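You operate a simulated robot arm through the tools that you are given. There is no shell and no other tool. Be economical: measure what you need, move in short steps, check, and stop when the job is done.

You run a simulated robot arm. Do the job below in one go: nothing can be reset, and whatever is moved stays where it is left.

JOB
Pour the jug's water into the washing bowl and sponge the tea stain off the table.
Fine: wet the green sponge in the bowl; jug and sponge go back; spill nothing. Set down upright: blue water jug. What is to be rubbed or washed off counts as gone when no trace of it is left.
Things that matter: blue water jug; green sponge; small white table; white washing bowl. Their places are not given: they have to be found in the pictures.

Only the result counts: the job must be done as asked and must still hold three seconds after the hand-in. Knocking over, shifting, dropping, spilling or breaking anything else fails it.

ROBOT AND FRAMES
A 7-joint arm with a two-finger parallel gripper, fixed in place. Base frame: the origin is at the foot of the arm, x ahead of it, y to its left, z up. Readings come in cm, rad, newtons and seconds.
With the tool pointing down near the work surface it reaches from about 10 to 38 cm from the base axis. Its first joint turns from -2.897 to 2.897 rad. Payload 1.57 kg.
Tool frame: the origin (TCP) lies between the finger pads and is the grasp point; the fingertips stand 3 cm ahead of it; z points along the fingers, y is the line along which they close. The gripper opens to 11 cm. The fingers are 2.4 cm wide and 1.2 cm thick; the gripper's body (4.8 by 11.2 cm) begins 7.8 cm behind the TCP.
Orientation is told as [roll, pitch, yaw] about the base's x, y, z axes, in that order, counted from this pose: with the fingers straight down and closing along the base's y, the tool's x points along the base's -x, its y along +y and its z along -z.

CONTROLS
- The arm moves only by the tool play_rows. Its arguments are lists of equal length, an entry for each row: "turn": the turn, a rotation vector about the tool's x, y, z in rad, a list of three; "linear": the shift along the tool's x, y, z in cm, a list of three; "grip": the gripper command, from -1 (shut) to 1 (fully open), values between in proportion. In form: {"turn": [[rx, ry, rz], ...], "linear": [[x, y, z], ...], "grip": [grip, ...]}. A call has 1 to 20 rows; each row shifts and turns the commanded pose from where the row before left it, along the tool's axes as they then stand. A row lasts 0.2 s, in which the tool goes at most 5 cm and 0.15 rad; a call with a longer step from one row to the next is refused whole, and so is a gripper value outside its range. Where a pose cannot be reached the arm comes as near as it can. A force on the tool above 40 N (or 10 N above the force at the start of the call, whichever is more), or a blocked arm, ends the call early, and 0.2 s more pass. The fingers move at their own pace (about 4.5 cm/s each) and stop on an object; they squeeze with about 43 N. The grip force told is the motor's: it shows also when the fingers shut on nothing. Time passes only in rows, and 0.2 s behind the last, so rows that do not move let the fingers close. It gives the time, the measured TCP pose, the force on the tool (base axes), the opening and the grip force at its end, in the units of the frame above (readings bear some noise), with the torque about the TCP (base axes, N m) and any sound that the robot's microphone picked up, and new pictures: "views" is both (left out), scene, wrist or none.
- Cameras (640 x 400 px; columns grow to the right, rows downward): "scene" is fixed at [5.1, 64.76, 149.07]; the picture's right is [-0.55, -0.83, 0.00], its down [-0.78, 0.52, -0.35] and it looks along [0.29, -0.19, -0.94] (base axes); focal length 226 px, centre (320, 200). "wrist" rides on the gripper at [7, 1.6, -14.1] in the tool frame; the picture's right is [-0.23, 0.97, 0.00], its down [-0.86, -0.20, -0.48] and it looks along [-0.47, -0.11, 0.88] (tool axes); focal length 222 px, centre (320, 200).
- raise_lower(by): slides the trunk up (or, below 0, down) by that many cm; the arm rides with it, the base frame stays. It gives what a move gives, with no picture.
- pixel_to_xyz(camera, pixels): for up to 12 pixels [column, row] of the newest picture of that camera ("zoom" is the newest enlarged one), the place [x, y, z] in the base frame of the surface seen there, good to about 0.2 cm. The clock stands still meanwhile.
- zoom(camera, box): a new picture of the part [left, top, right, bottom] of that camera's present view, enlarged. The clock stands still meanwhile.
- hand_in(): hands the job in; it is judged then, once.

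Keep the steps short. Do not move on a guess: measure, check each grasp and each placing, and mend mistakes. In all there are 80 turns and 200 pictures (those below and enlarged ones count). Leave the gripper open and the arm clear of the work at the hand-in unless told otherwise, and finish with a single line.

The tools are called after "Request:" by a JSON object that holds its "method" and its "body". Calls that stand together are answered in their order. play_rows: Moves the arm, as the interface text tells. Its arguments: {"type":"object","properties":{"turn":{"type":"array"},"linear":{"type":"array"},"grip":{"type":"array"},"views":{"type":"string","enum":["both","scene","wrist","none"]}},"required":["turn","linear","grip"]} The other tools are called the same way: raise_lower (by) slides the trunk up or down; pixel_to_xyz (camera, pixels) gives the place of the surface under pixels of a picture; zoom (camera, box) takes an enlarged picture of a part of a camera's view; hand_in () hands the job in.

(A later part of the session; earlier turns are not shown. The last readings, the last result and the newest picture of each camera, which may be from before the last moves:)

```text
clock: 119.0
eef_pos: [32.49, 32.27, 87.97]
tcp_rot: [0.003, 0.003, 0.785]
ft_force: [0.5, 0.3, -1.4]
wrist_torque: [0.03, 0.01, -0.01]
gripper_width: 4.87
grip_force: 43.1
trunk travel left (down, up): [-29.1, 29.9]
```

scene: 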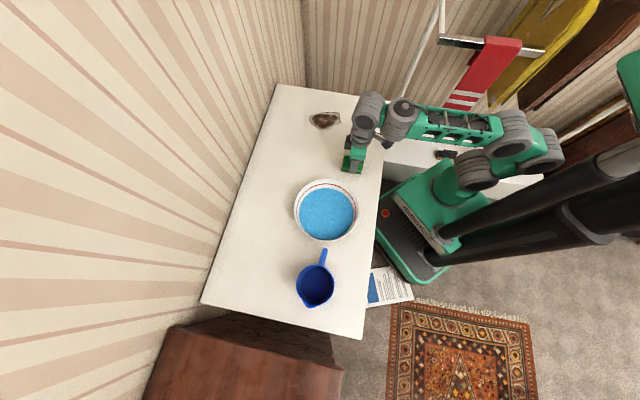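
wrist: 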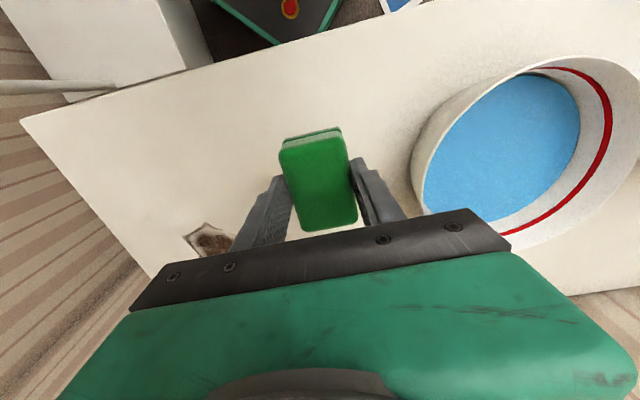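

Held level. Move over the bowl centre, a little higher.

Request:
{"method": "play_rows", "body": {"turn": [[0, 0, 0], [0, 0, 0], [0, 0, 0], [0, 0, 0], [0, 0, 0], [0, 0, 0], [0, 0, 0]], "linear": [[-0.5, 1.5, -1], [-0.9, 3.2, -0.5], [-0.9, 3.2, 0], [-0.9, 3.2, 0], [-0.9, 3.2, 0], [-0.9, 3.2, 0], [-0.9, 3.0, 0]], "grip": [-1, -1, -1, -1, -1, -1, -1]}}

```text
clock: 120.6
eef_pos: [22.03, 50.7, 89.49]
tcp_rot: [0.003, 0.002, 0.785]
ft_force: [0.0, -0.6, -0.8]
wrist_torque: [0.02, 0.01, 0.02]
gripper_width: 4.87
grip_force: 43.1
trunk travel left (down, up): [-29.1, 29.9]
```

scene: 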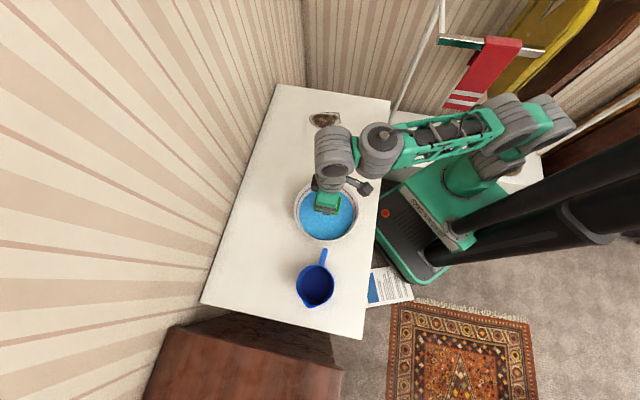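
wrist: 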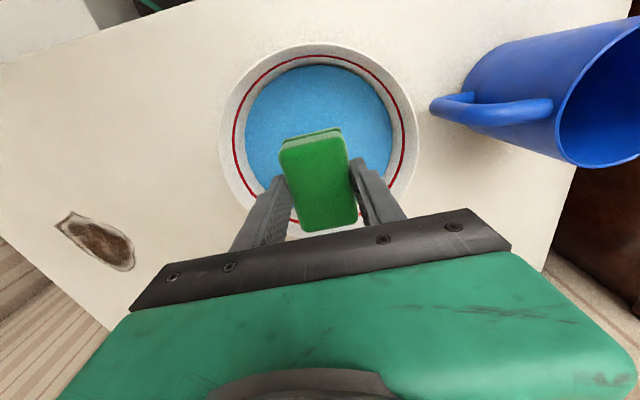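

Centred. Dip: lower 9.4 so the sponge's bottom is ~1.4 cm under water without pressing, and hold a second.

Request:
{"method": "raise_lower", "body": {"by": -9.4}}

Request:
{"method": "play_rows", "body": {"turn": [[0, 0, 0], [0, 0, 0], [0, 0, 0], [0, 0, 0], [0, 0, 0], [0, 0, 0], [0, 0, 0]], "linear": [[0, 0, 0], [0, 0, 0], [0, 0, 0], [0, 0, 0], [0, 0, 0], [0, 0, 0], [0, 0, 0]], "grip": [-1, -1, -1, -1, -1, -1, -1], "views": "wrist"}}

```text
clock: 121.9
eef_pos: [22.09, 50.67, 80.21]
tcp_rot: [0.004, 0.002, 0.787]
ft_force: [-0.1, 0.4, -1.0]
wrist_torque: [-0.01, -0.02, -0.01]
gripper_width: 4.91
grip_force: 42.5
trunk travel left (down, up): [-19.7, 39.3]
```

```text
clock: 123.5
eef_pos: [22.02, 50.64, 80.01]
tcp_rot: [0.003, 0.002, 0.788]
ft_force: [-0.2, -0.2, -1.1]
wrist_torque: [-0.04, 0.01, 0.01]
gripper_width: 4.87
grip_force: 43.1
trunk travel left (down, up): [-19.7, 39.3]
```

wrist: 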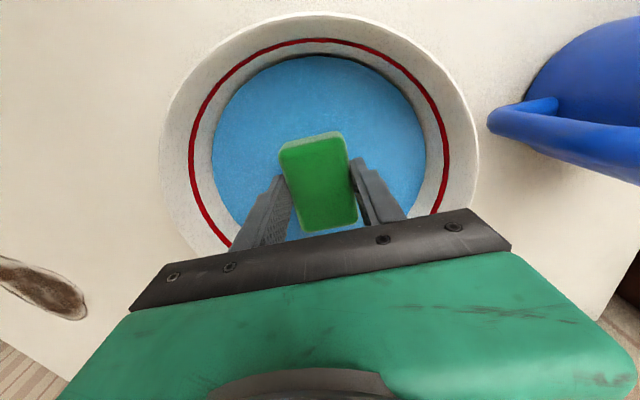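

Dipped. Raise slowly out and let it drip over the bowl.

Request:
{"method": "raise_lower", "body": {"by": 4}}

Request:
{"method": "play_rows", "body": {"turn": [[0, 0, 0], [0, 0, 0], [0, 0, 0], [0, 0, 0], [0, 0, 0], [0, 0, 0], [0, 0, 0], [0, 0, 0], [0, 0, 0], [0, 0, 0], [0, 0, 0], [0, 0, 0], [0, 0, 0], [0, 0, 0], [0, 0, 0]], "linear": [[0, 0, 0], [0, 0, 0], [0, 0, 0], [0, 0, 0], [0, 0, 0], [0, 0, 0], [0, 0, 0], [0, 0, 0], [0, 0, 0], [0, 0, 0], [0, 0, 0], [0, 0, 0], [0, 0, 0], [0, 0, 0], [0, 0, 0]], "grip": [-1, -1, -1, -1, -1, -1, -1, -1, -1, -1, -1, -1, -1, -1, -1]}}

Request:
{"method": "zoom", "body": {"camera": "scene", "box": [290, 95, 370, 145]}}

Request:
{"method": "pixel_to_xyz", "body": {"camera": "scene", "pixels": [[308, 119], [340, 112], [341, 122], [326, 130], [320, 112], [325, 120], [333, 127], [312, 126]]}}

```text
clock: 124.3
eef_pos: [22.07, 50.72, 84.07]
tcp_rot: [0.002, 0.001, 0.788]
ft_force: [-0.6, 0.0, -0.2]
wrist_torque: [-0.01, 0.0, 0.02]
gripper_width: 4.88
grip_force: 42.7
trunk travel left (down, up): [-23.7, 35.3]
```

```text
clock: 127.5
eef_pos: [22.03, 50.71, 84.18]
tcp_rot: [0.004, 0.002, 0.787]
ft_force: [-0.1, -0.4, -0.3]
wrist_torque: [-0.01, -0.03, -0.01]
gripper_width: 4.91
grip_force: 43.0
trunk travel left (down, up): [-23.7, 35.3]
```

scene: 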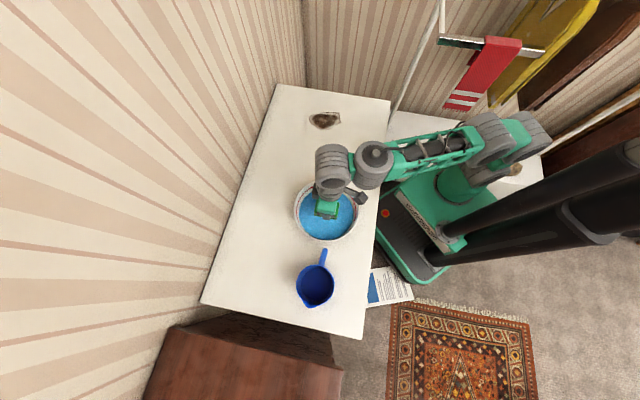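
wrist: 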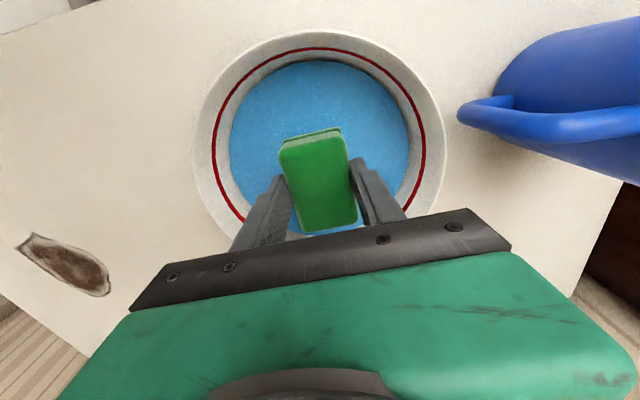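

```text
8.00 times, centred on (330, 120) of scene
```

zoom: 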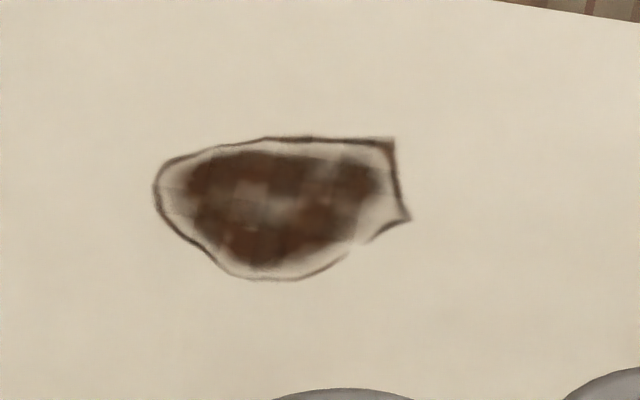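

```text
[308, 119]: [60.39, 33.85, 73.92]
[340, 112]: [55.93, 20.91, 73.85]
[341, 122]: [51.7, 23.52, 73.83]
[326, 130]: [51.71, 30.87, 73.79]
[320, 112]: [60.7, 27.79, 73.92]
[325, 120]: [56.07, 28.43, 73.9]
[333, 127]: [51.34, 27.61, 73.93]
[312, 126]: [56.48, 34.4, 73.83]
```

Stain spans about x 51–61, y 21–34.5. Raise 6 and travel to (52,28) above it.

Request:
{"method": "raise_lower", "body": {"by": 6}}

Request:
{"method": "play_rows", "body": {"turn": [[0, 0, 0], [0, 0, 0], [0, 0, 0], [0, 0, 0], [0, 0, 0], [0, 0, 0], [0, 0, 0], [0, 0, 0], [0, 0, 0], [0, 0, 0], [0, 0, 0], [0, 0, 0]], "linear": [[-0.43, -3.1, 0], [-0.43, -3.1, 0], [-0.43, -3.1, 0], [-0.43, -3.1, 0], [-0.43, -3.1, 0], [-0.43, -3.1, 0], [-0.43, -3.1, 0], [-0.43, -3.1, 0], [-0.43, -3.1, 0], [-0.43, -3.1, 0], [-0.43, -3.1, 0], [-0.43, -3.1, 0]], "grip": [-1, -1, -1, -1, -1, -1, -1, -1, -1, -1, -1, -1]}}

```text
clock: 128.5
eef_pos: [22.05, 50.61, 90.07]
tcp_rot: [0.005, 0.002, 0.787]
ft_force: [0.2, -0.3, -0.6]
wrist_torque: [0.0, 0.0, 0.05]
gripper_width: 4.88
grip_force: 43.2
trunk travel left (down, up): [-29.7, 29.3]
```

```text
clock: 131.1
eef_pos: [51.96, 28.18, 89.92]
tcp_rot: [0.004, 0.003, 0.788]
ft_force: [-0.2, -0.1, -0.8]
wrist_torque: [0.01, 0.0, -0.01]
gripper_width: 4.91
grip_force: 42.5
trunk travel left (down, up): [-29.7, 29.3]
```

scene: 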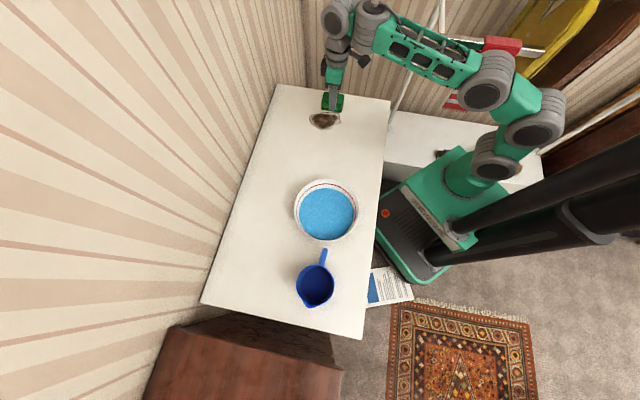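
wrist: 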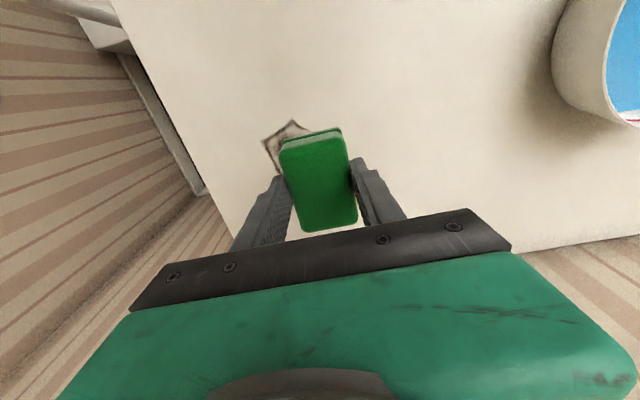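

Lower 10.8 toward contact, then feel for light pressure.

Request:
{"method": "raise_lower", "body": {"by": -10.8}}

Request:
{"method": "play_rows", "body": {"turn": [[0, 0, 0], [0, 0, 0]], "linear": [[0, 0, 0.2], [0, 0, 0.1]], "grip": [-1, -1], "views": "wrist"}}

```text
clock: 132.5
eef_pos: [52.01, 28.28, 79.21]
tcp_rot: [0.005, 0.002, 0.788]
ft_force: [-0.4, 0.1, 0.5]
wrist_torque: [-0.03, 0.02, 0.04]
gripper_width: 4.91
grip_force: 43.0
trunk travel left (down, up): [-18.9, 40.1]
```

```text
clock: 133.1
eef_pos: [51.84, 28.24, 79.06]
tcp_rot: [0.003, 0.002, 0.787]
ft_force: [0.0, -0.4, -0.8]
wrist_torque: [-0.01, 0.02, -0.02]
gripper_width: 4.89
grip_force: 42.7
trunk travel left (down, up): [-18.9, 40.1]
```

wrist: 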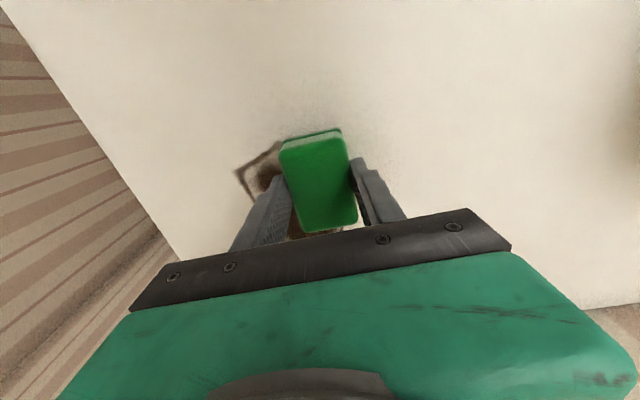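

Nearly touching. Press another 0.25 and make the first strokes along the tool's y (v from −16.7 to −25), shift 2 cm outward, and back.

Request:
{"method": "play_rows", "body": {"turn": [[0, 0, 0], [0, 0, 0], [0, 0, 0], [0, 0, 0], [0, 0, 0], [0, 0, 0], [0, 0, 0], [0, 0, 0], [0, 0, 0], [0, 0, 0], [0, 0, 0], [0, 0, 0], [0, 0, 0], [0, 0, 0], [0, 0, 0], [0, 0, 0], [0, 0, 0], [0, 0, 0], [0, 0, 0]], "linear": [[0, 0, 0.25], [0, -1.05, 0], [0, -1.05, 0], [0, -1.05, 0], [0, -1.05, 0], [0, -1.05, 0], [0, -1.05, 0], [0, -1.05, 0], [0, -1.05, 0], [-1, 0, 0], [-1, 0, 0], [0, 1.05, 0], [0, 1.05, 0], [0, 1.05, 0], [0, 1.05, 0], [0, 1.05, 0], [0, 1.05, 0], [0, 1.05, 0], [0, 1.05, 0]], "grip": [-1, -1, -1, -1, -1, -1, -1, -1, -1, -1, -1, -1, -1, -1, -1, -1, -1, -1, -1]}}

```text
clock: 137.1
eef_pos: [53.15, 29.64, 78.92]
tcp_rot: [0.004, -0.003, 0.785]
ft_force: [10.3, -7.4, 32.1]
wrist_torque: [-0.33, -0.54, -0.01]
gripper_width: 4.89
grip_force: 43.4
trunk travel left (down, up): [-18.9, 40.1]
```

scene: 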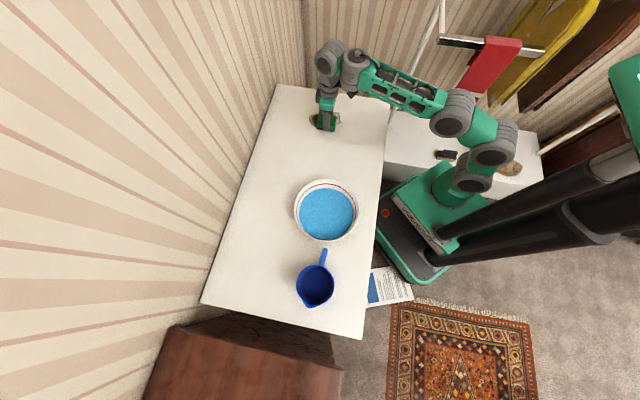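
wrist: 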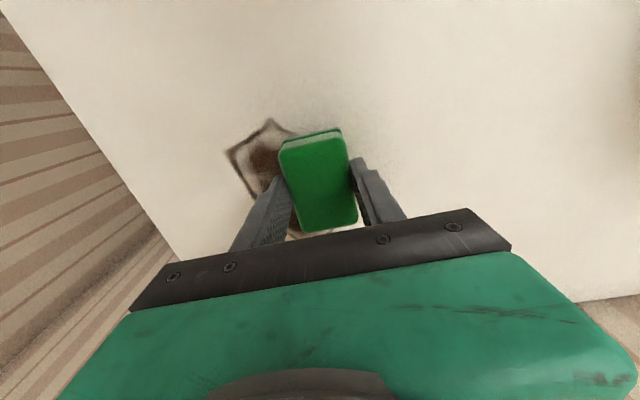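

Pressure is 32 N, a bit much. I ease it 0.1 and look at how the stain responds.

Request:
{"method": "play_rows", "body": {"turn": [[0, 0, 0], [0, 0, 0], [0, 0, 0], [0, 0, 0], [0, 0, 0], [0, 0, 0], [0, 0, 0], [0, 0, 0], [0, 0, 0], [0, 0, 0], [0, 0, 0], [0, 0, 0], [0, 0, 0], [0, 0, 0], [0, 0, 0], [0, 0, 0], [0, 0, 0], [0, 0, 0], [0, 0, 0], [0, 0, 0]], "linear": [[0, 0, -0.12], [0, -1.05, 0], [0, -1.05, 0], [0, -1.05, 0], [0, -1.05, 0], [0, -1.05, 0], [0, -1.05, 0], [0, -1.05, 0], [0, -1.05, 0], [-1, 0, 0], [-1, 0, 0], [0, 1.05, 0], [0, 1.05, 0], [0, 1.05, 0], [0, 1.05, 0], [0, 1.05, 0], [0, 1.05, 0], [0, 1.05, 0], [0, 1.05, 0], [0, 0.5, 0]], "grip": [-1, -1, -1, -1, -1, -1, -1, -1, -1, -1, -1, -1, -1, -1, -1, -1, -1, -1, -1, -1]}}

Request:
{"method": "zoom", "body": {"camera": "wrist", "box": [200, 90, 380, 250]}}

```text
clock: 141.3
eef_pos: [54.53, 31.39, 78.9]
tcp_rot: [0.004, -0.002, 0.786]
ft_force: [5.2, -5.6, 17.3]
wrist_torque: [-0.48, -0.1, 0.09]
gripper_width: 4.91
grip_force: 43.0
trunk travel left (down, up): [-18.9, 40.1]
```

scene: 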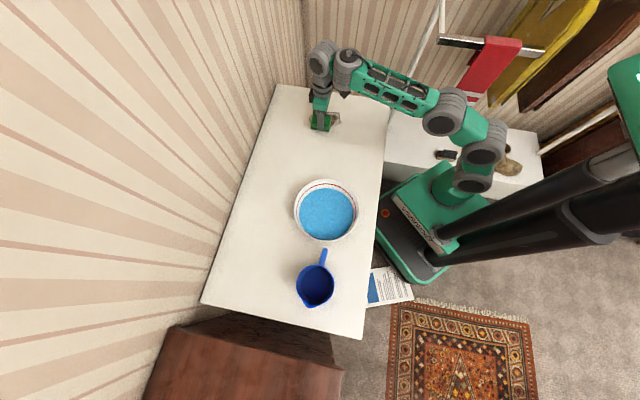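
wrist: 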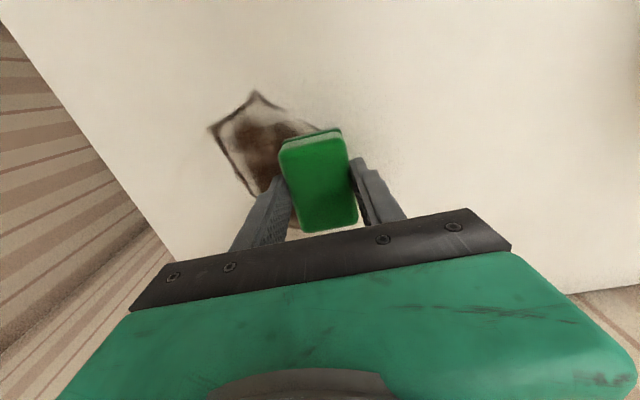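

```text
2.50 times, centred on (290, 170) of wrist
```

zoom: 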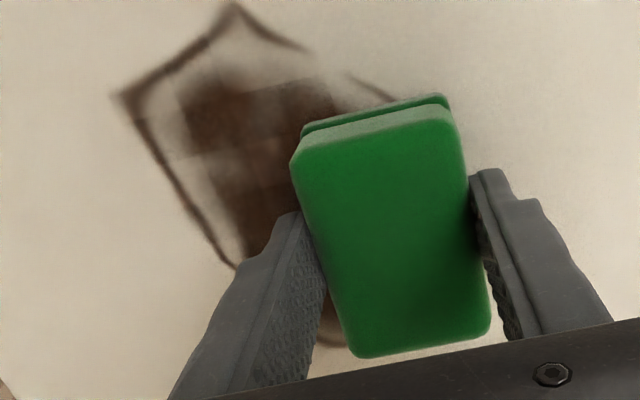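

The stain fades in patches with each pass; more rubbing is needed. Continue with quicker strokes: at this lane, then further out.

Request:
{"method": "play_rows", "body": {"turn": [[0, 0, 0], [0, 0, 0], [0, 0, 0], [0, 0, 0], [0, 0, 0], [0, 0, 0], [0, 0, 0], [0, 0, 0], [0, 0, 0], [0, 0, 0], [0, 0, 0], [0, 0, 0], [0, 0, 0], [0, 0, 0], [0, 0, 0], [0, 0, 0], [0, 0, 0], [0, 0, 0], [0, 0, 0], [0, 0, 0]], "linear": [[0, -1.7, 0], [0, -1.7, 0], [0, -1.7, 0], [0, -1.7, 0], [0, -1.7, 0], [0, 1.7, 0], [0, 1.7, 0], [0, 1.7, 0], [0, 1.7, 0], [0, 1.7, 0], [-1.5, 0, 0], [0, -1.7, 0], [0, -1.7, 0], [0, -1.7, 0], [0, -1.7, 0], [0, 1.7, 0], [0, 1.7, 0], [0, 1.7, 0], [0, 1.7, 0], [0, 0, 0]], "grip": [-1, -1, -1, -1, -1, -1, -1, -1, -1, -1, -1, -1, -1, -1, -1, -1, -1, -1, -1, -1]}}

Request:
{"method": "zoom", "body": {"camera": "wrist", "box": [180, 70, 380, 250]}}

```text
clock: 145.5
eef_pos: [55.37, 32.38, 78.91]
tcp_rot: [0.004, 0.001, 0.787]
ft_force: [2.7, -3.8, 12.4]
wrist_torque: [-0.12, -0.29, -0.03]
gripper_width: 4.87
grip_force: 42.6
trunk travel left (down, up): [-18.9, 40.1]
```

scene: 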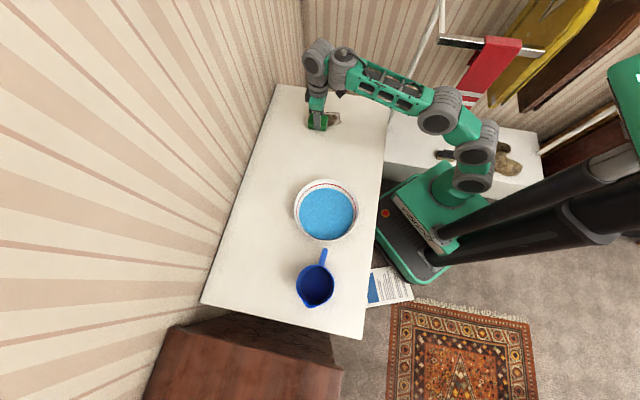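
wrist: 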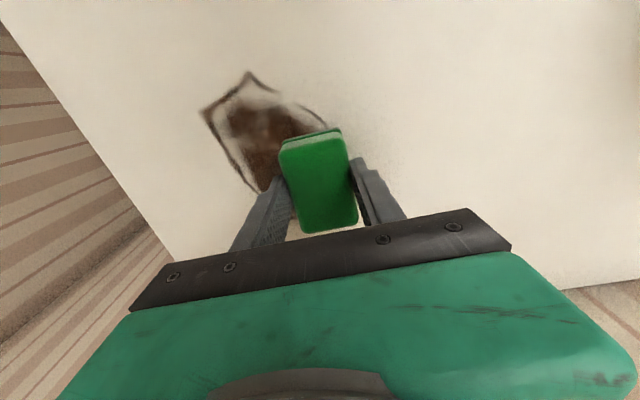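

```text
2.22 times, centred on (280, 160) of wrist
```

zoom: 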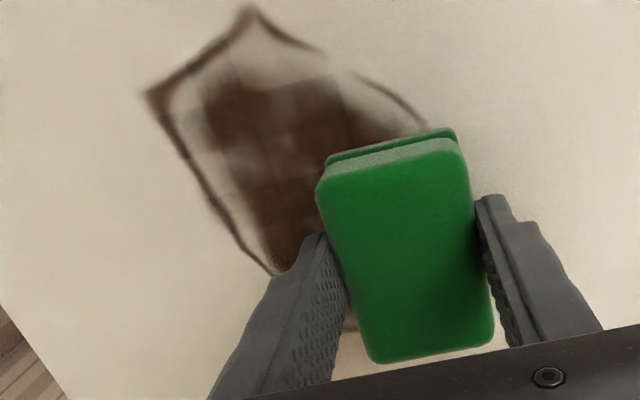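

Fading is unclear. I lift the sponge 6 cm, move aside and compare with the earlier picture of the stain.

Request:
{"method": "play_rows", "body": {"turn": [[0, 0, 0], [0, 0, 0], [0, 0, 0], [0, 0, 0], [0, 0, 0], [0, 0, 0], [0, 0, 0]], "linear": [[0, 0, -2], [1, 0.5, -2], [3, 1, -2], [3, 1, 0], [3, 1, 0], [3, 1, 0], [3, 1, 0]], "grip": [-1, -1, -1, -1, -1, -1, -1]}}

Request:
{"method": "zoom", "body": {"camera": "scene", "box": [290, 95, 370, 145]}}

Request:
{"method": "zoom", "body": {"camera": "wrist", "box": [150, 40, 390, 250]}}

```text
clock: 147.1
eef_pos: [39.92, 25.19, 84.8]
tcp_rot: [0.004, 0.001, 0.785]
ft_force: [-0.1, -0.6, -1.3]
wrist_torque: [0.0, 0.01, 0.01]
gripper_width: 4.89
grip_force: 43.0
trunk travel left (down, up): [-18.9, 40.1]
```

scene: 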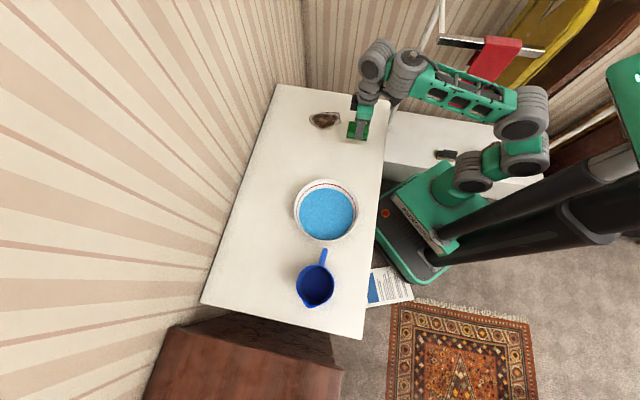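
wrist: 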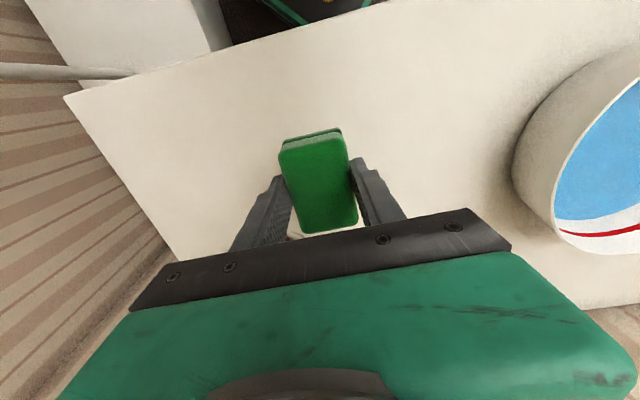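

```text
8.00 times, centred on (330, 120) of scene
```

zoom: 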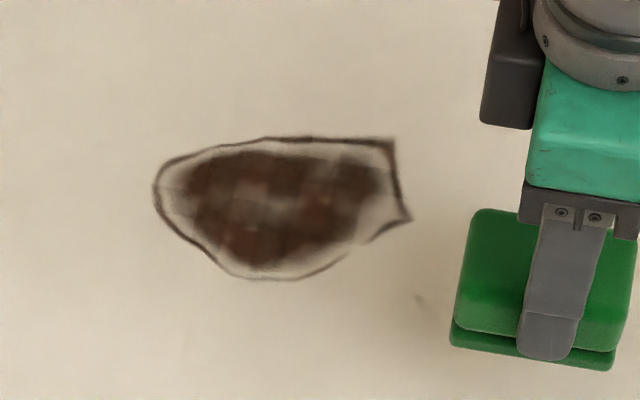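

```text
1.90 times, centred on (270, 145) of wrist
```

zoom: 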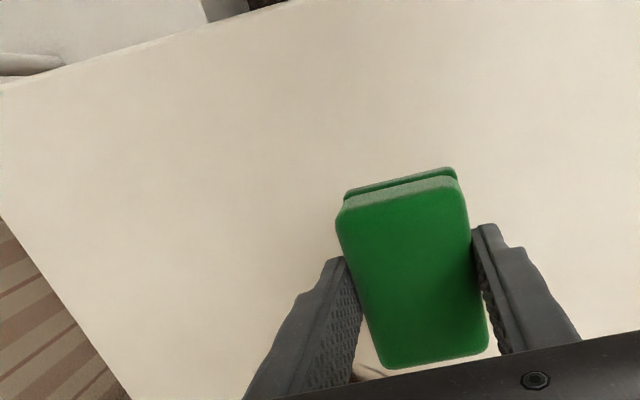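

The stain is unchanged, and there is a tiny mark at about (342,132). I look closely at both the mark and the sponge.

Request:
{"method": "zoom", "body": {"camera": "scene", "box": [332, 112, 372, 142]}}

Request:
{"method": "pixel_to_xyz", "body": {"camera": "scene", "pixels": [[342.5, 132.3], [355, 135], [349, 138], [350, 124]]}}

Request:
{"method": "zoom", "body": {"camera": "scene", "box": [290, 170, 370, 250]}}

```text
13.33 times, centred on (352, 127) of scene
```

zoom: 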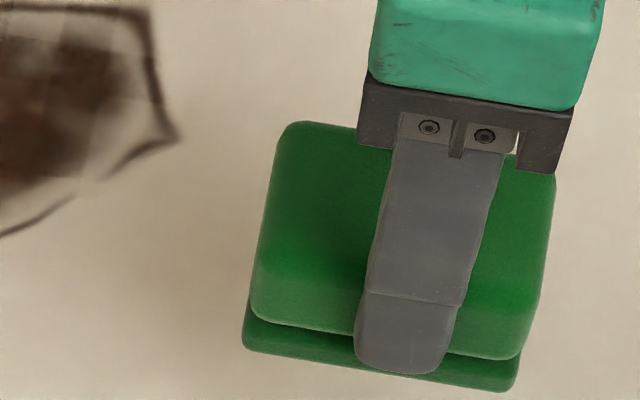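

```text
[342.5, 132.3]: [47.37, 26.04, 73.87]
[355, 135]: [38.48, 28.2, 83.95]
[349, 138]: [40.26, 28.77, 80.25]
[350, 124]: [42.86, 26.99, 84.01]
```

```text
5.00 times, centred on (330, 210) of scene
```

zoom: 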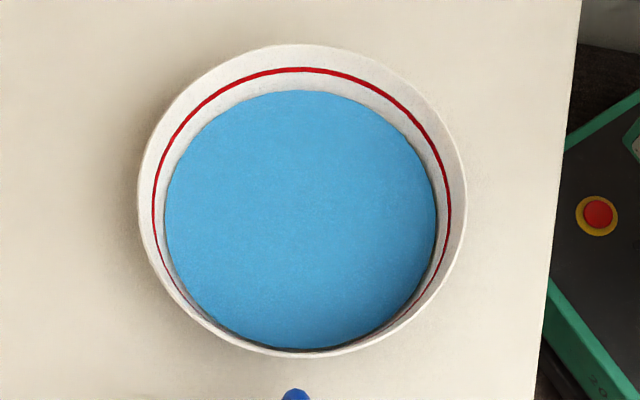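

The mark was only rendering noise, but the stain did not fade at all, so the sponge probably isn't wet enough. I go back and dip it again, deeper (just above the bowl floor), longer and with a little swishing.

Request:
{"method": "raise_lower", "body": {"by": 5.5}}

Request:
{"method": "play_rows", "body": {"turn": [[0, 0, 0], [0, 0, 0], [0, 0, 0], [0, 0, 0], [0, 0, 0], [0, 0, 0], [0, 0, 0], [0, 0, 0], [0, 0, 0], [0, 0, 0]], "linear": [[-0.54, 3.07, 0], [-0.54, 3.07, 0], [-0.54, 3.07, 0], [-0.54, 3.07, 0], [-0.54, 3.07, 0], [-0.54, 3.07, 0], [-0.54, 3.07, 0], [-0.54, 3.07, 0], [-0.54, 3.07, 0], [-0.54, 3.07, 0]], "grip": [-1, -1, -1, -1, -1, -1, -1, -1, -1, -1], "views": "wrist"}}

Request:
{"method": "raise_lower", "body": {"by": -10.3}}

Request:
{"method": "play_rows", "body": {"turn": [[0, 0, 0], [0, 0, 0], [0, 0, 0], [0, 0, 0], [0, 0, 0], [0, 0, 0], [0, 0, 0], [0, 0, 0], [0, 0, 0], [0, 0, 0], [0, 0, 0], [0, 0, 0], [0, 0, 0], [0, 0, 0], [0, 0, 0], [0, 0, 0], [0, 0, 0], [0, 0, 0], [0, 0, 0], [0, 0, 0]], "linear": [[0, 0, 0.15], [0, 0, 0.1], [0, 0, 0], [0, 0.4, 0], [0, 0.4, 0], [0, -0.4, 0], [0, -0.4, 0], [0, -0.4, 0], [0, -0.4, 0], [0, 0.4, 0], [0, 0.4, 0], [0, 0, 0], [0, 0, 0], [0, 0, 0], [0, 0, 0], [0, 0, 0], [0, 0, 0], [0, 0, 0], [0, 0, 0], [0, 0, 0]], "grip": [-1, -1, -1, -1, -1, -1, -1, -1, -1, -1, -1, -1, -1, -1, -1, -1, -1, -1, -1, -1], "views": "wrist"}}

Request:
{"method": "zoom", "body": {"camera": "wrist", "box": [220, 90, 420, 250]}}

```text
clock: 148.1
eef_pos: [40.01, 25.18, 90.32]
tcp_rot: [0.003, 0.001, 0.788]
ft_force: [-0.1, 0.6, -0.9]
wrist_torque: [0.0, -0.02, 0.02]
gripper_width: 4.92
grip_force: 42.9
trunk travel left (down, up): [-24.4, 34.6]
```

```text
clock: 150.3
eef_pos: [22.1, 50.85, 90.36]
tcp_rot: [0.005, 0.0, 0.785]
ft_force: [0.8, 0.1, 0.1]
wrist_torque: [0.01, 0.02, 0.0]
gripper_width: 4.89
grip_force: 42.9
trunk travel left (down, up): [-24.4, 34.6]
```

wrist: 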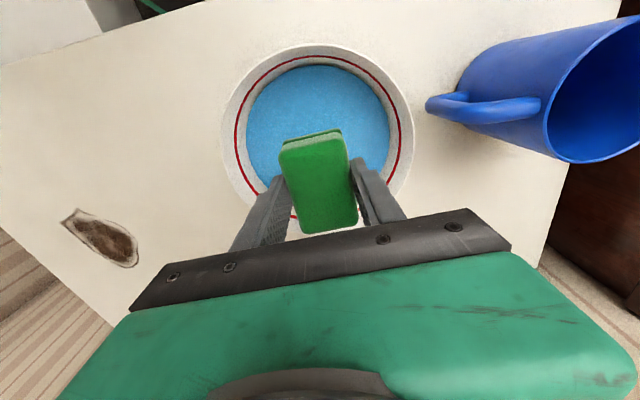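

```text
clock: 151.6
eef_pos: [22.03, 50.77, 80.1]
tcp_rot: [0.002, 0.001, 0.787]
ft_force: [-0.3, 1.4, -0.6]
wrist_torque: [-0.02, 0.0, -0.02]
gripper_width: 4.88
grip_force: 42.8
trunk travel left (down, up): [-14.1, 44.9]
```

```text
clock: 155.8
eef_pos: [22.3, 50.76, 79.84]
tcp_rot: [0.004, 0.002, 0.787]
ft_force: [0.9, -0.2, -0.6]
wrist_torque: [0.0, -0.01, 0.0]
gripper_width: 4.9
grip_force: 42.6
trunk travel left (down, up): [-14.1, 44.9]
```

wrist: 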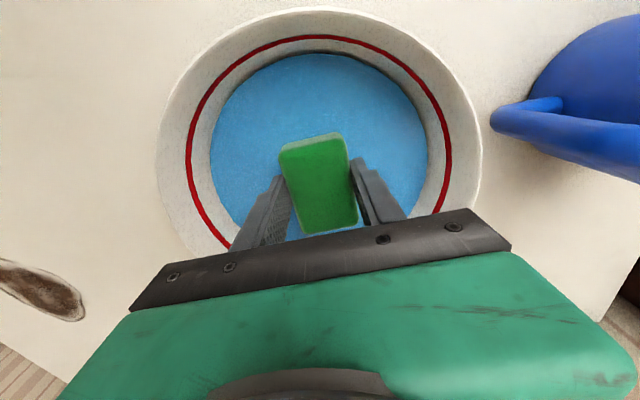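

```text
2.50 times, centred on (320, 170) of wrist
```

zoom: 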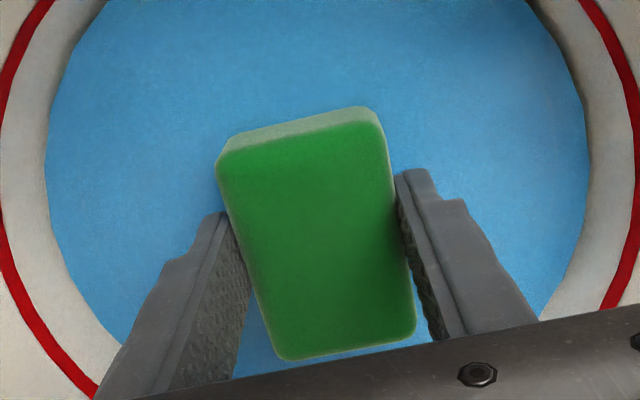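

The sponge stands well in the water. I push down until it touches the bowl floor lightly, raise, drip, travel back to the stain and lower to just above contact.

Request:
{"method": "play_rows", "body": {"turn": [[0, 0, 0], [0, 0, 0], [0, 0, 0], [0, 0, 0], [0, 0, 0], [0, 0, 0]], "linear": [[0, 0, 0.12], [0, 0, 0.1], [0, 0, 0.06], [0, 0, 0], [0, 0, 0], [0, 0, 0]], "grip": [-1, -1, -1, -1, -1, -1], "views": "none"}}

Request:
{"method": "raise_lower", "body": {"by": 10.6}}

Request:
{"method": "play_rows", "body": {"turn": [[0, 0, 0], [0, 0, 0], [0, 0, 0], [0, 0, 0], [0, 0, 0], [0, 0, 0], [0, 0, 0], [0, 0, 0], [0, 0, 0], [0, 0, 0], [0, 0, 0], [0, 0, 0], [0, 0, 0], [0, 0, 0], [0, 0, 0]], "linear": [[0, 0, 0], [0, 0, 0], [0, 0, 0], [-0.43, -3.1, 0], [-0.43, -3.1, 0], [-0.43, -3.1, 0], [-0.43, -3.1, 0], [-0.43, -3.1, 0], [-0.43, -3.1, 0], [-0.43, -3.1, 0], [-0.43, -3.1, 0], [-0.43, -3.1, 0], [-0.43, -3.1, 0], [-0.43, -3.1, 0], [-0.43, -3.1, 0]], "grip": [-1, -1, -1, -1, -1, -1, -1, -1, -1, -1, -1, -1, -1, -1, -1], "views": "wrist"}}

Request:
{"method": "raise_lower", "body": {"by": -10.8}}

```text
clock: 157.2
eef_pos: [22.11, 50.81, 79.65]
tcp_rot: [0.004, 0.0, 0.786]
ft_force: [0.1, 0.3, -0.4]
wrist_torque: [-0.03, -0.01, 0.01]
gripper_width: 4.9
grip_force: 43.0
trunk travel left (down, up): [-14.1, 44.9]
```

```text
clock: 158.6
eef_pos: [22.04, 50.78, 90.15]
tcp_rot: [0.004, 0.0, 0.788]
ft_force: [-0.1, -0.4, -0.4]
wrist_torque: [-0.01, -0.04, 0.03]
gripper_width: 4.88
grip_force: 42.5
trunk travel left (down, up): [-24.7, 34.3]
```

```text
clock: 161.8
eef_pos: [52.18, 28.09, 90.07]
tcp_rot: [0.002, 0.001, 0.786]
ft_force: [-0.5, 0.9, -0.2]
wrist_torque: [-0.03, -0.03, -0.01]
gripper_width: 4.88
grip_force: 43.4
trunk travel left (down, up): [-24.7, 34.3]
```

wrist: 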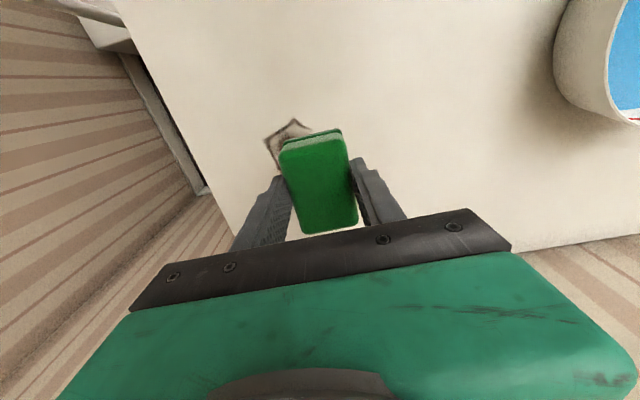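

```text
clock: 163.2
eef_pos: [52.11, 28.12, 79.29]
tcp_rot: [0.004, 0.002, 0.787]
ft_force: [-0.7, -0.3, -0.3]
wrist_torque: [0.02, 0.0, 0.0]
gripper_width: 4.88
grip_force: 42.9
trunk travel left (down, up): [-13.9, 45.1]
```

Now slow rubs: light press, one slow pass; then more pressure and a slow pass back, with a look after each.

Request:
{"method": "play_rows", "body": {"turn": [[0, 0, 0], [0, 0, 0], [0, 0, 0], [0, 0, 0], [0, 0, 0], [0, 0, 0], [0, 0, 0], [0, 0, 0], [0, 0, 0], [0, 0, 0], [0, 0, 0], [0, 0, 0], [0, 0, 0], [0, 0, 0], [0, 0, 0], [0, 0, 0], [0, 0, 0], [0, 0, 0], [0, 0, 0]], "linear": [[0, 0, 0.25], [0, 0, 0.13], [0, 0, 0], [0, -0.55, 0], [0, -0.55, 0], [0, -0.55, 0], [0, -0.55, 0], [0, -0.55, 0], [0, -0.55, 0], [0, -0.55, 0], [0, -0.55, 0], [0, -0.55, 0], [0, -0.55, 0], [0, -0.55, 0], [0, -0.55, 0], [0, -0.55, 0], [0, -0.55, 0], [0, -0.55, 0], [0, -0.55, 0]], "grip": [-1, -1, -1, -1, -1, -1, -1, -1, -1, -1, -1, -1, -1, -1, -1, -1, -1, -1, -1], "views": "both"}}

Request:
{"method": "zoom", "body": {"camera": "scene", "box": [290, 95, 370, 145]}}

Request:
{"method": "play_rows", "body": {"turn": [[0, 0, 0], [0, 0, 0], [0, 0, 0], [0, 0, 0], [0, 0, 0], [0, 0, 0], [0, 0, 0], [0, 0, 0], [0, 0, 0], [0, 0, 0], [0, 0, 0], [0, 0, 0], [0, 0, 0], [0, 0, 0], [0, 0, 0], [0, 0, 0]], "linear": [[0, 0.55, 0], [0, 0.55, 0], [0, 0.55, 0], [0, 0.55, 0], [0, 0.55, 0], [0, 0.55, 0], [0, 0.55, 0], [0, 0.55, 0], [0, 0.55, 0], [0, 0.55, 0], [0, 0.55, 0], [0, 0.55, 0], [0, 0.55, 0], [0, 0.55, 0], [0, 0.55, 0], [0, 0.55, 0]], "grip": [-1, -1, -1, -1, -1, -1, -1, -1, -1, -1, -1, -1, -1, -1, -1, -1], "views": "wrist"}}

Request:
{"method": "zoom", "body": {"camera": "wrist", "box": [180, 90, 380, 250]}}

```text
clock: 167.2
eef_pos: [58.44, 21.79, 78.98]
tcp_rot: [0.003, 0.001, 0.787]
ft_force: [-0.8, 0.2, 0.3]
wrist_torque: [-0.01, -0.04, -0.01]
gripper_width: 4.88
grip_force: 43.3
trunk travel left (down, up): [-13.9, 45.1]
```

scene: 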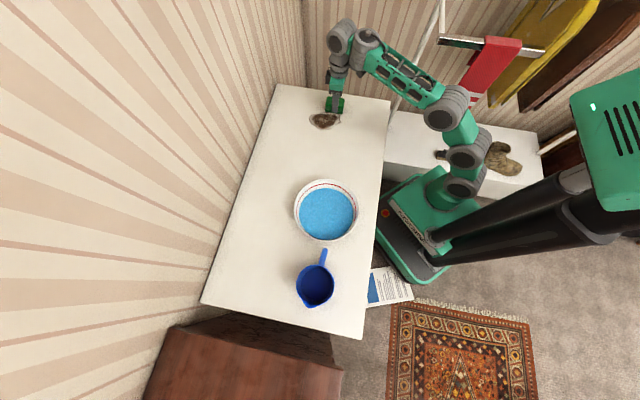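
wrist: 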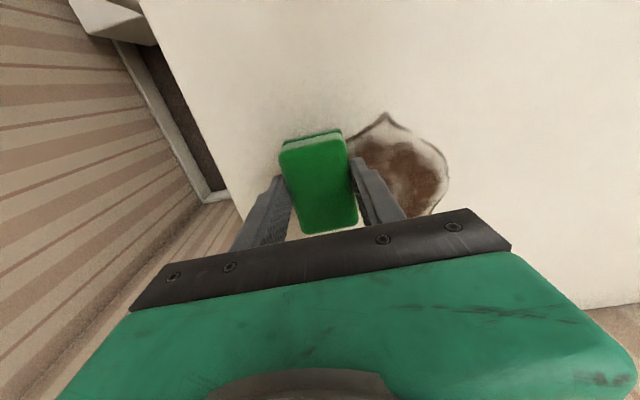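

```text
8.00 times, centred on (330, 120) of scene
```

zoom: 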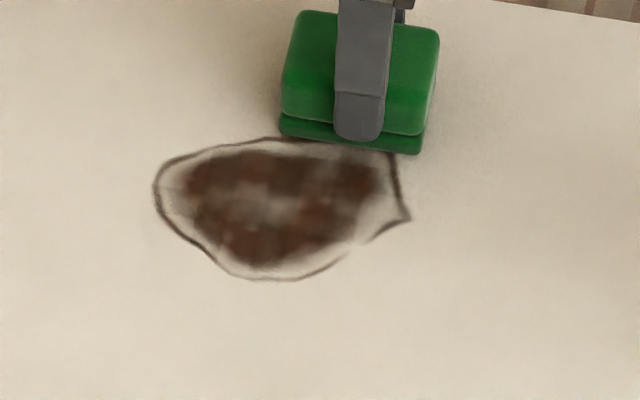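

```text
clock: 170.6
eef_pos: [52.1, 28.16, 79.09]
tcp_rot: [0.004, 0.0, 0.786]
ft_force: [-0.1, 0.0, -1.2]
wrist_torque: [0.0, -0.01, 0.0]
gripper_width: 4.9
grip_force: 43.6
trunk travel left (down, up): [-13.9, 45.1]
```

wrist: 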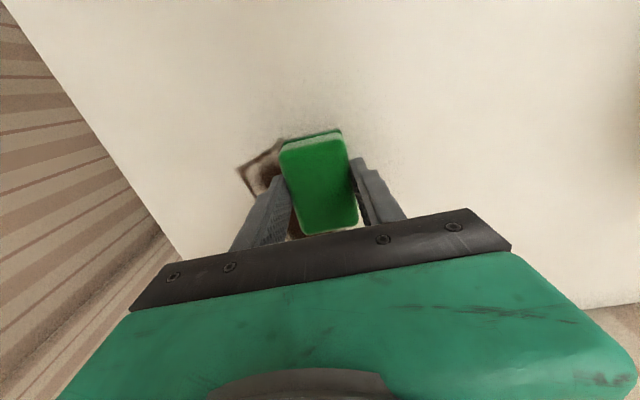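

```text
2.50 times, centred on (280, 170) of wrist
```

zoom: 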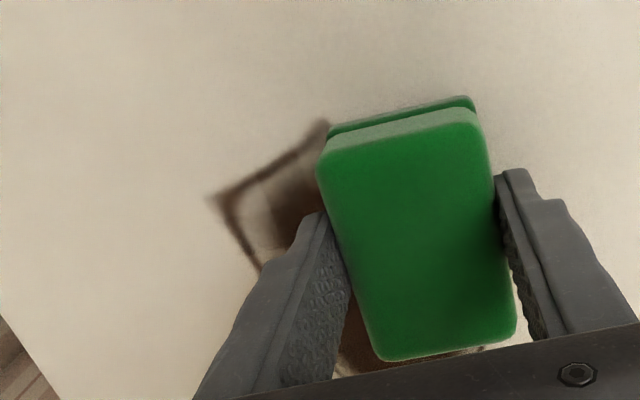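

There was no contact force in those passes (just touching). Press 0.2 more and repeat, looking from the far end of the stroke where the stain is visible.

Request:
{"method": "play_rows", "body": {"turn": [[0, 0, 0], [0, 0, 0], [0, 0, 0]], "linear": [[0, 0, 0.12], [0, 0, 0.08], [0, 0, 0]], "grip": [-1, -1, -1], "views": "none"}}

Request:
{"method": "play_rows", "body": {"turn": [[0, 0, 0], [0, 0, 0], [0, 0, 0], [0, 0, 0], [0, 0, 0], [0, 0, 0], [0, 0, 0], [0, 0, 0], [0, 0, 0], [0, 0, 0], [0, 0, 0], [0, 0, 0], [0, 0, 0], [0, 0, 0], [0, 0, 0], [0, 0, 0]], "linear": [[0, -0.55, 0], [0, -0.55, 0], [0, -0.55, 0], [0, -0.55, 0], [0, -0.55, 0], [0, -0.55, 0], [0, -0.55, 0], [0, -0.55, 0], [0, -0.55, 0], [0, -0.55, 0], [0, -0.55, 0], [0, -0.55, 0], [0, -0.55, 0], [0, -0.55, 0], [0, -0.55, 0], [0, -0.55, 0]], "grip": [-1, -1, -1, -1, -1, -1, -1, -1, -1, -1, -1, -1, -1, -1, -1, -1], "views": "wrist"}}

Request:
{"method": "zoom", "body": {"camera": "scene", "box": [290, 95, 370, 145]}}

```text
clock: 171.4
eef_pos: [52.11, 28.04, 78.84]
tcp_rot: [0.003, 0.001, 0.786]
ft_force: [0.0, 0.7, -0.5]
wrist_torque: [0.0, -0.03, -0.03]
gripper_width: 4.88
grip_force: 42.8
trunk travel left (down, up): [-13.9, 45.1]
```

```text
clock: 174.8
eef_pos: [58.24, 22.02, 78.81]
tcp_rot: [0.004, 0.001, 0.788]
ft_force: [-3.5, 2.4, 10.2]
wrist_torque: [0.07, -0.07, 0.07]
gripper_width: 4.86
grip_force: 43.0
trunk travel left (down, up): [-13.9, 45.1]
```

wrist: 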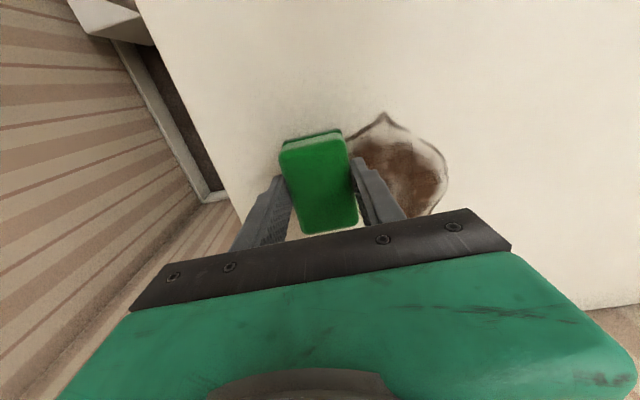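

```text
8.00 times, centred on (330, 120) of scene
```

zoom: 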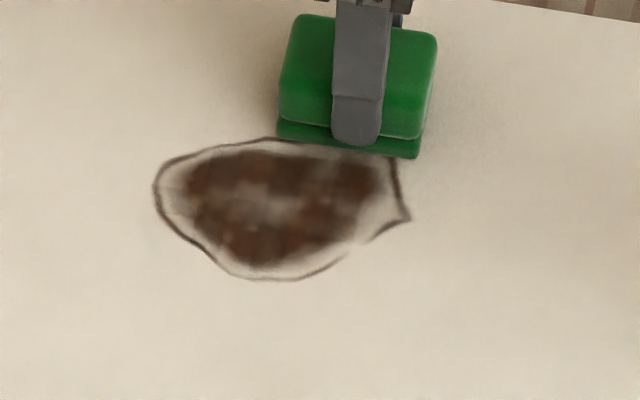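

Contact is now real (10 N). I do several passes in this one lane with ~15–20 N to see whether it fades.

Request:
{"method": "play_rows", "body": {"turn": [[0, 0, 0], [0, 0, 0], [0, 0, 0], [0, 0, 0], [0, 0, 0], [0, 0, 0], [0, 0, 0], [0, 0, 0], [0, 0, 0], [0, 0, 0], [0, 0, 0], [0, 0, 0], [0, 0, 0], [0, 0, 0], [0, 0, 0], [0, 0, 0], [0, 0, 0], [0, 0, 0]], "linear": [[0, 0, 0.08], [0, 1.05, 0], [0, 1.05, 0], [0, 1.05, 0], [0, 1.05, 0], [0, 1.05, 0], [0, 1.05, 0], [0, 1.05, 0], [0, 1.05, 0], [0, 0, 0], [0, -1.05, 0], [0, -1.05, 0], [0, -1.05, 0], [0, -1.05, 0], [0, -1.05, 0], [0, -1.05, 0], [0, -1.05, 0], [0, -1.05, 0]], "grip": [-1, -1, -1, -1, -1, -1, -1, -1, -1, -1, -1, -1, -1, -1, -1, -1, -1, -1], "views": "none"}}

Request:
{"method": "play_rows", "body": {"turn": [[0, 0, 0], [0, 0, 0], [0, 0, 0], [0, 0, 0], [0, 0, 0], [0, 0, 0], [0, 0, 0], [0, 0, 0], [0, 0, 0], [0, 0, 0], [0, 0, 0], [0, 0, 0], [0, 0, 0], [0, 0, 0], [0, 0, 0], [0, 0, 0], [0, 0, 0], [0, 0, 0]], "linear": [[0, 0, 0], [0, 1.05, 0], [0, 1.05, 0], [0, 1.05, 0], [0, 1.05, 0], [0, 1.05, 0], [0, 1.05, 0], [0, 1.05, 0], [0, 1.05, 0], [0, 0, 0], [0, -1.05, 0], [0, -1.05, 0], [0, -1.05, 0], [0, -1.05, 0], [0, -1.05, 0], [0, -1.05, 0], [0, -1.05, 0], [0, -1.05, 0]], "grip": [-1, -1, -1, -1, -1, -1, -1, -1, -1, -1, -1, -1, -1, -1, -1, -1, -1, -1], "views": "wrist"}}

Request:
{"method": "zoom", "body": {"camera": "scene", "box": [290, 95, 370, 145]}}

Request:
{"method": "zoom", "body": {"camera": "wrist", "box": [340, 100, 460, 220]}}

```text
clock: 178.6
eef_pos: [58.27, 21.99, 78.82]
tcp_rot: [0.002, -0.001, 0.787]
ft_force: [-5.7, 5.0, 20.7]
wrist_torque: [0.05, 0.3, -0.06]
gripper_width: 4.88
grip_force: 43.2
trunk travel left (down, up): [-13.9, 45.1]
```

```text
clock: 182.4
eef_pos: [58.21, 21.81, 78.67]
tcp_rot: [0.004, 0.001, 0.787]
ft_force: [-3.9, 3.4, 11.5]
wrist_torque: [0.11, -0.05, 0.0]
gripper_width: 4.89
grip_force: 42.7
trunk travel left (down, up): [-13.9, 45.1]
```

wrist: 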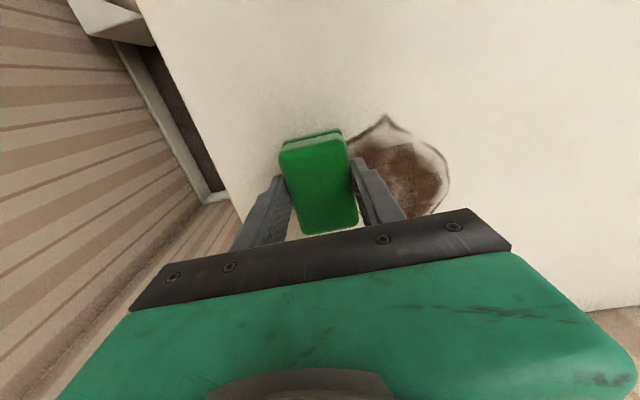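

```text
8.00 times, centred on (330, 120) of scene
```

zoom: 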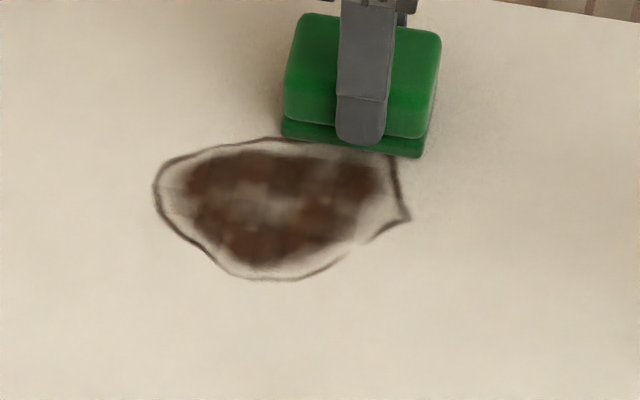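

```text
3.33 times, centred on (400, 160) of wrist
```

zoom: 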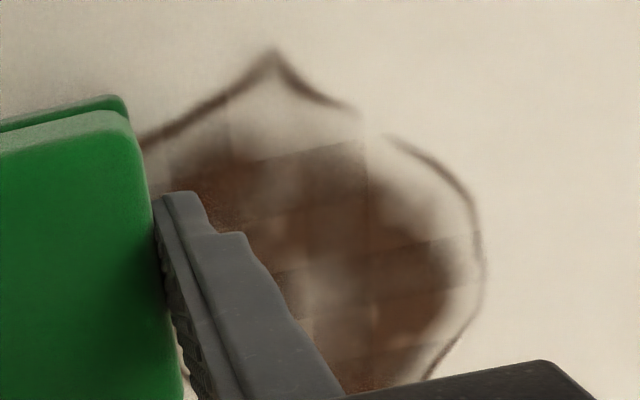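

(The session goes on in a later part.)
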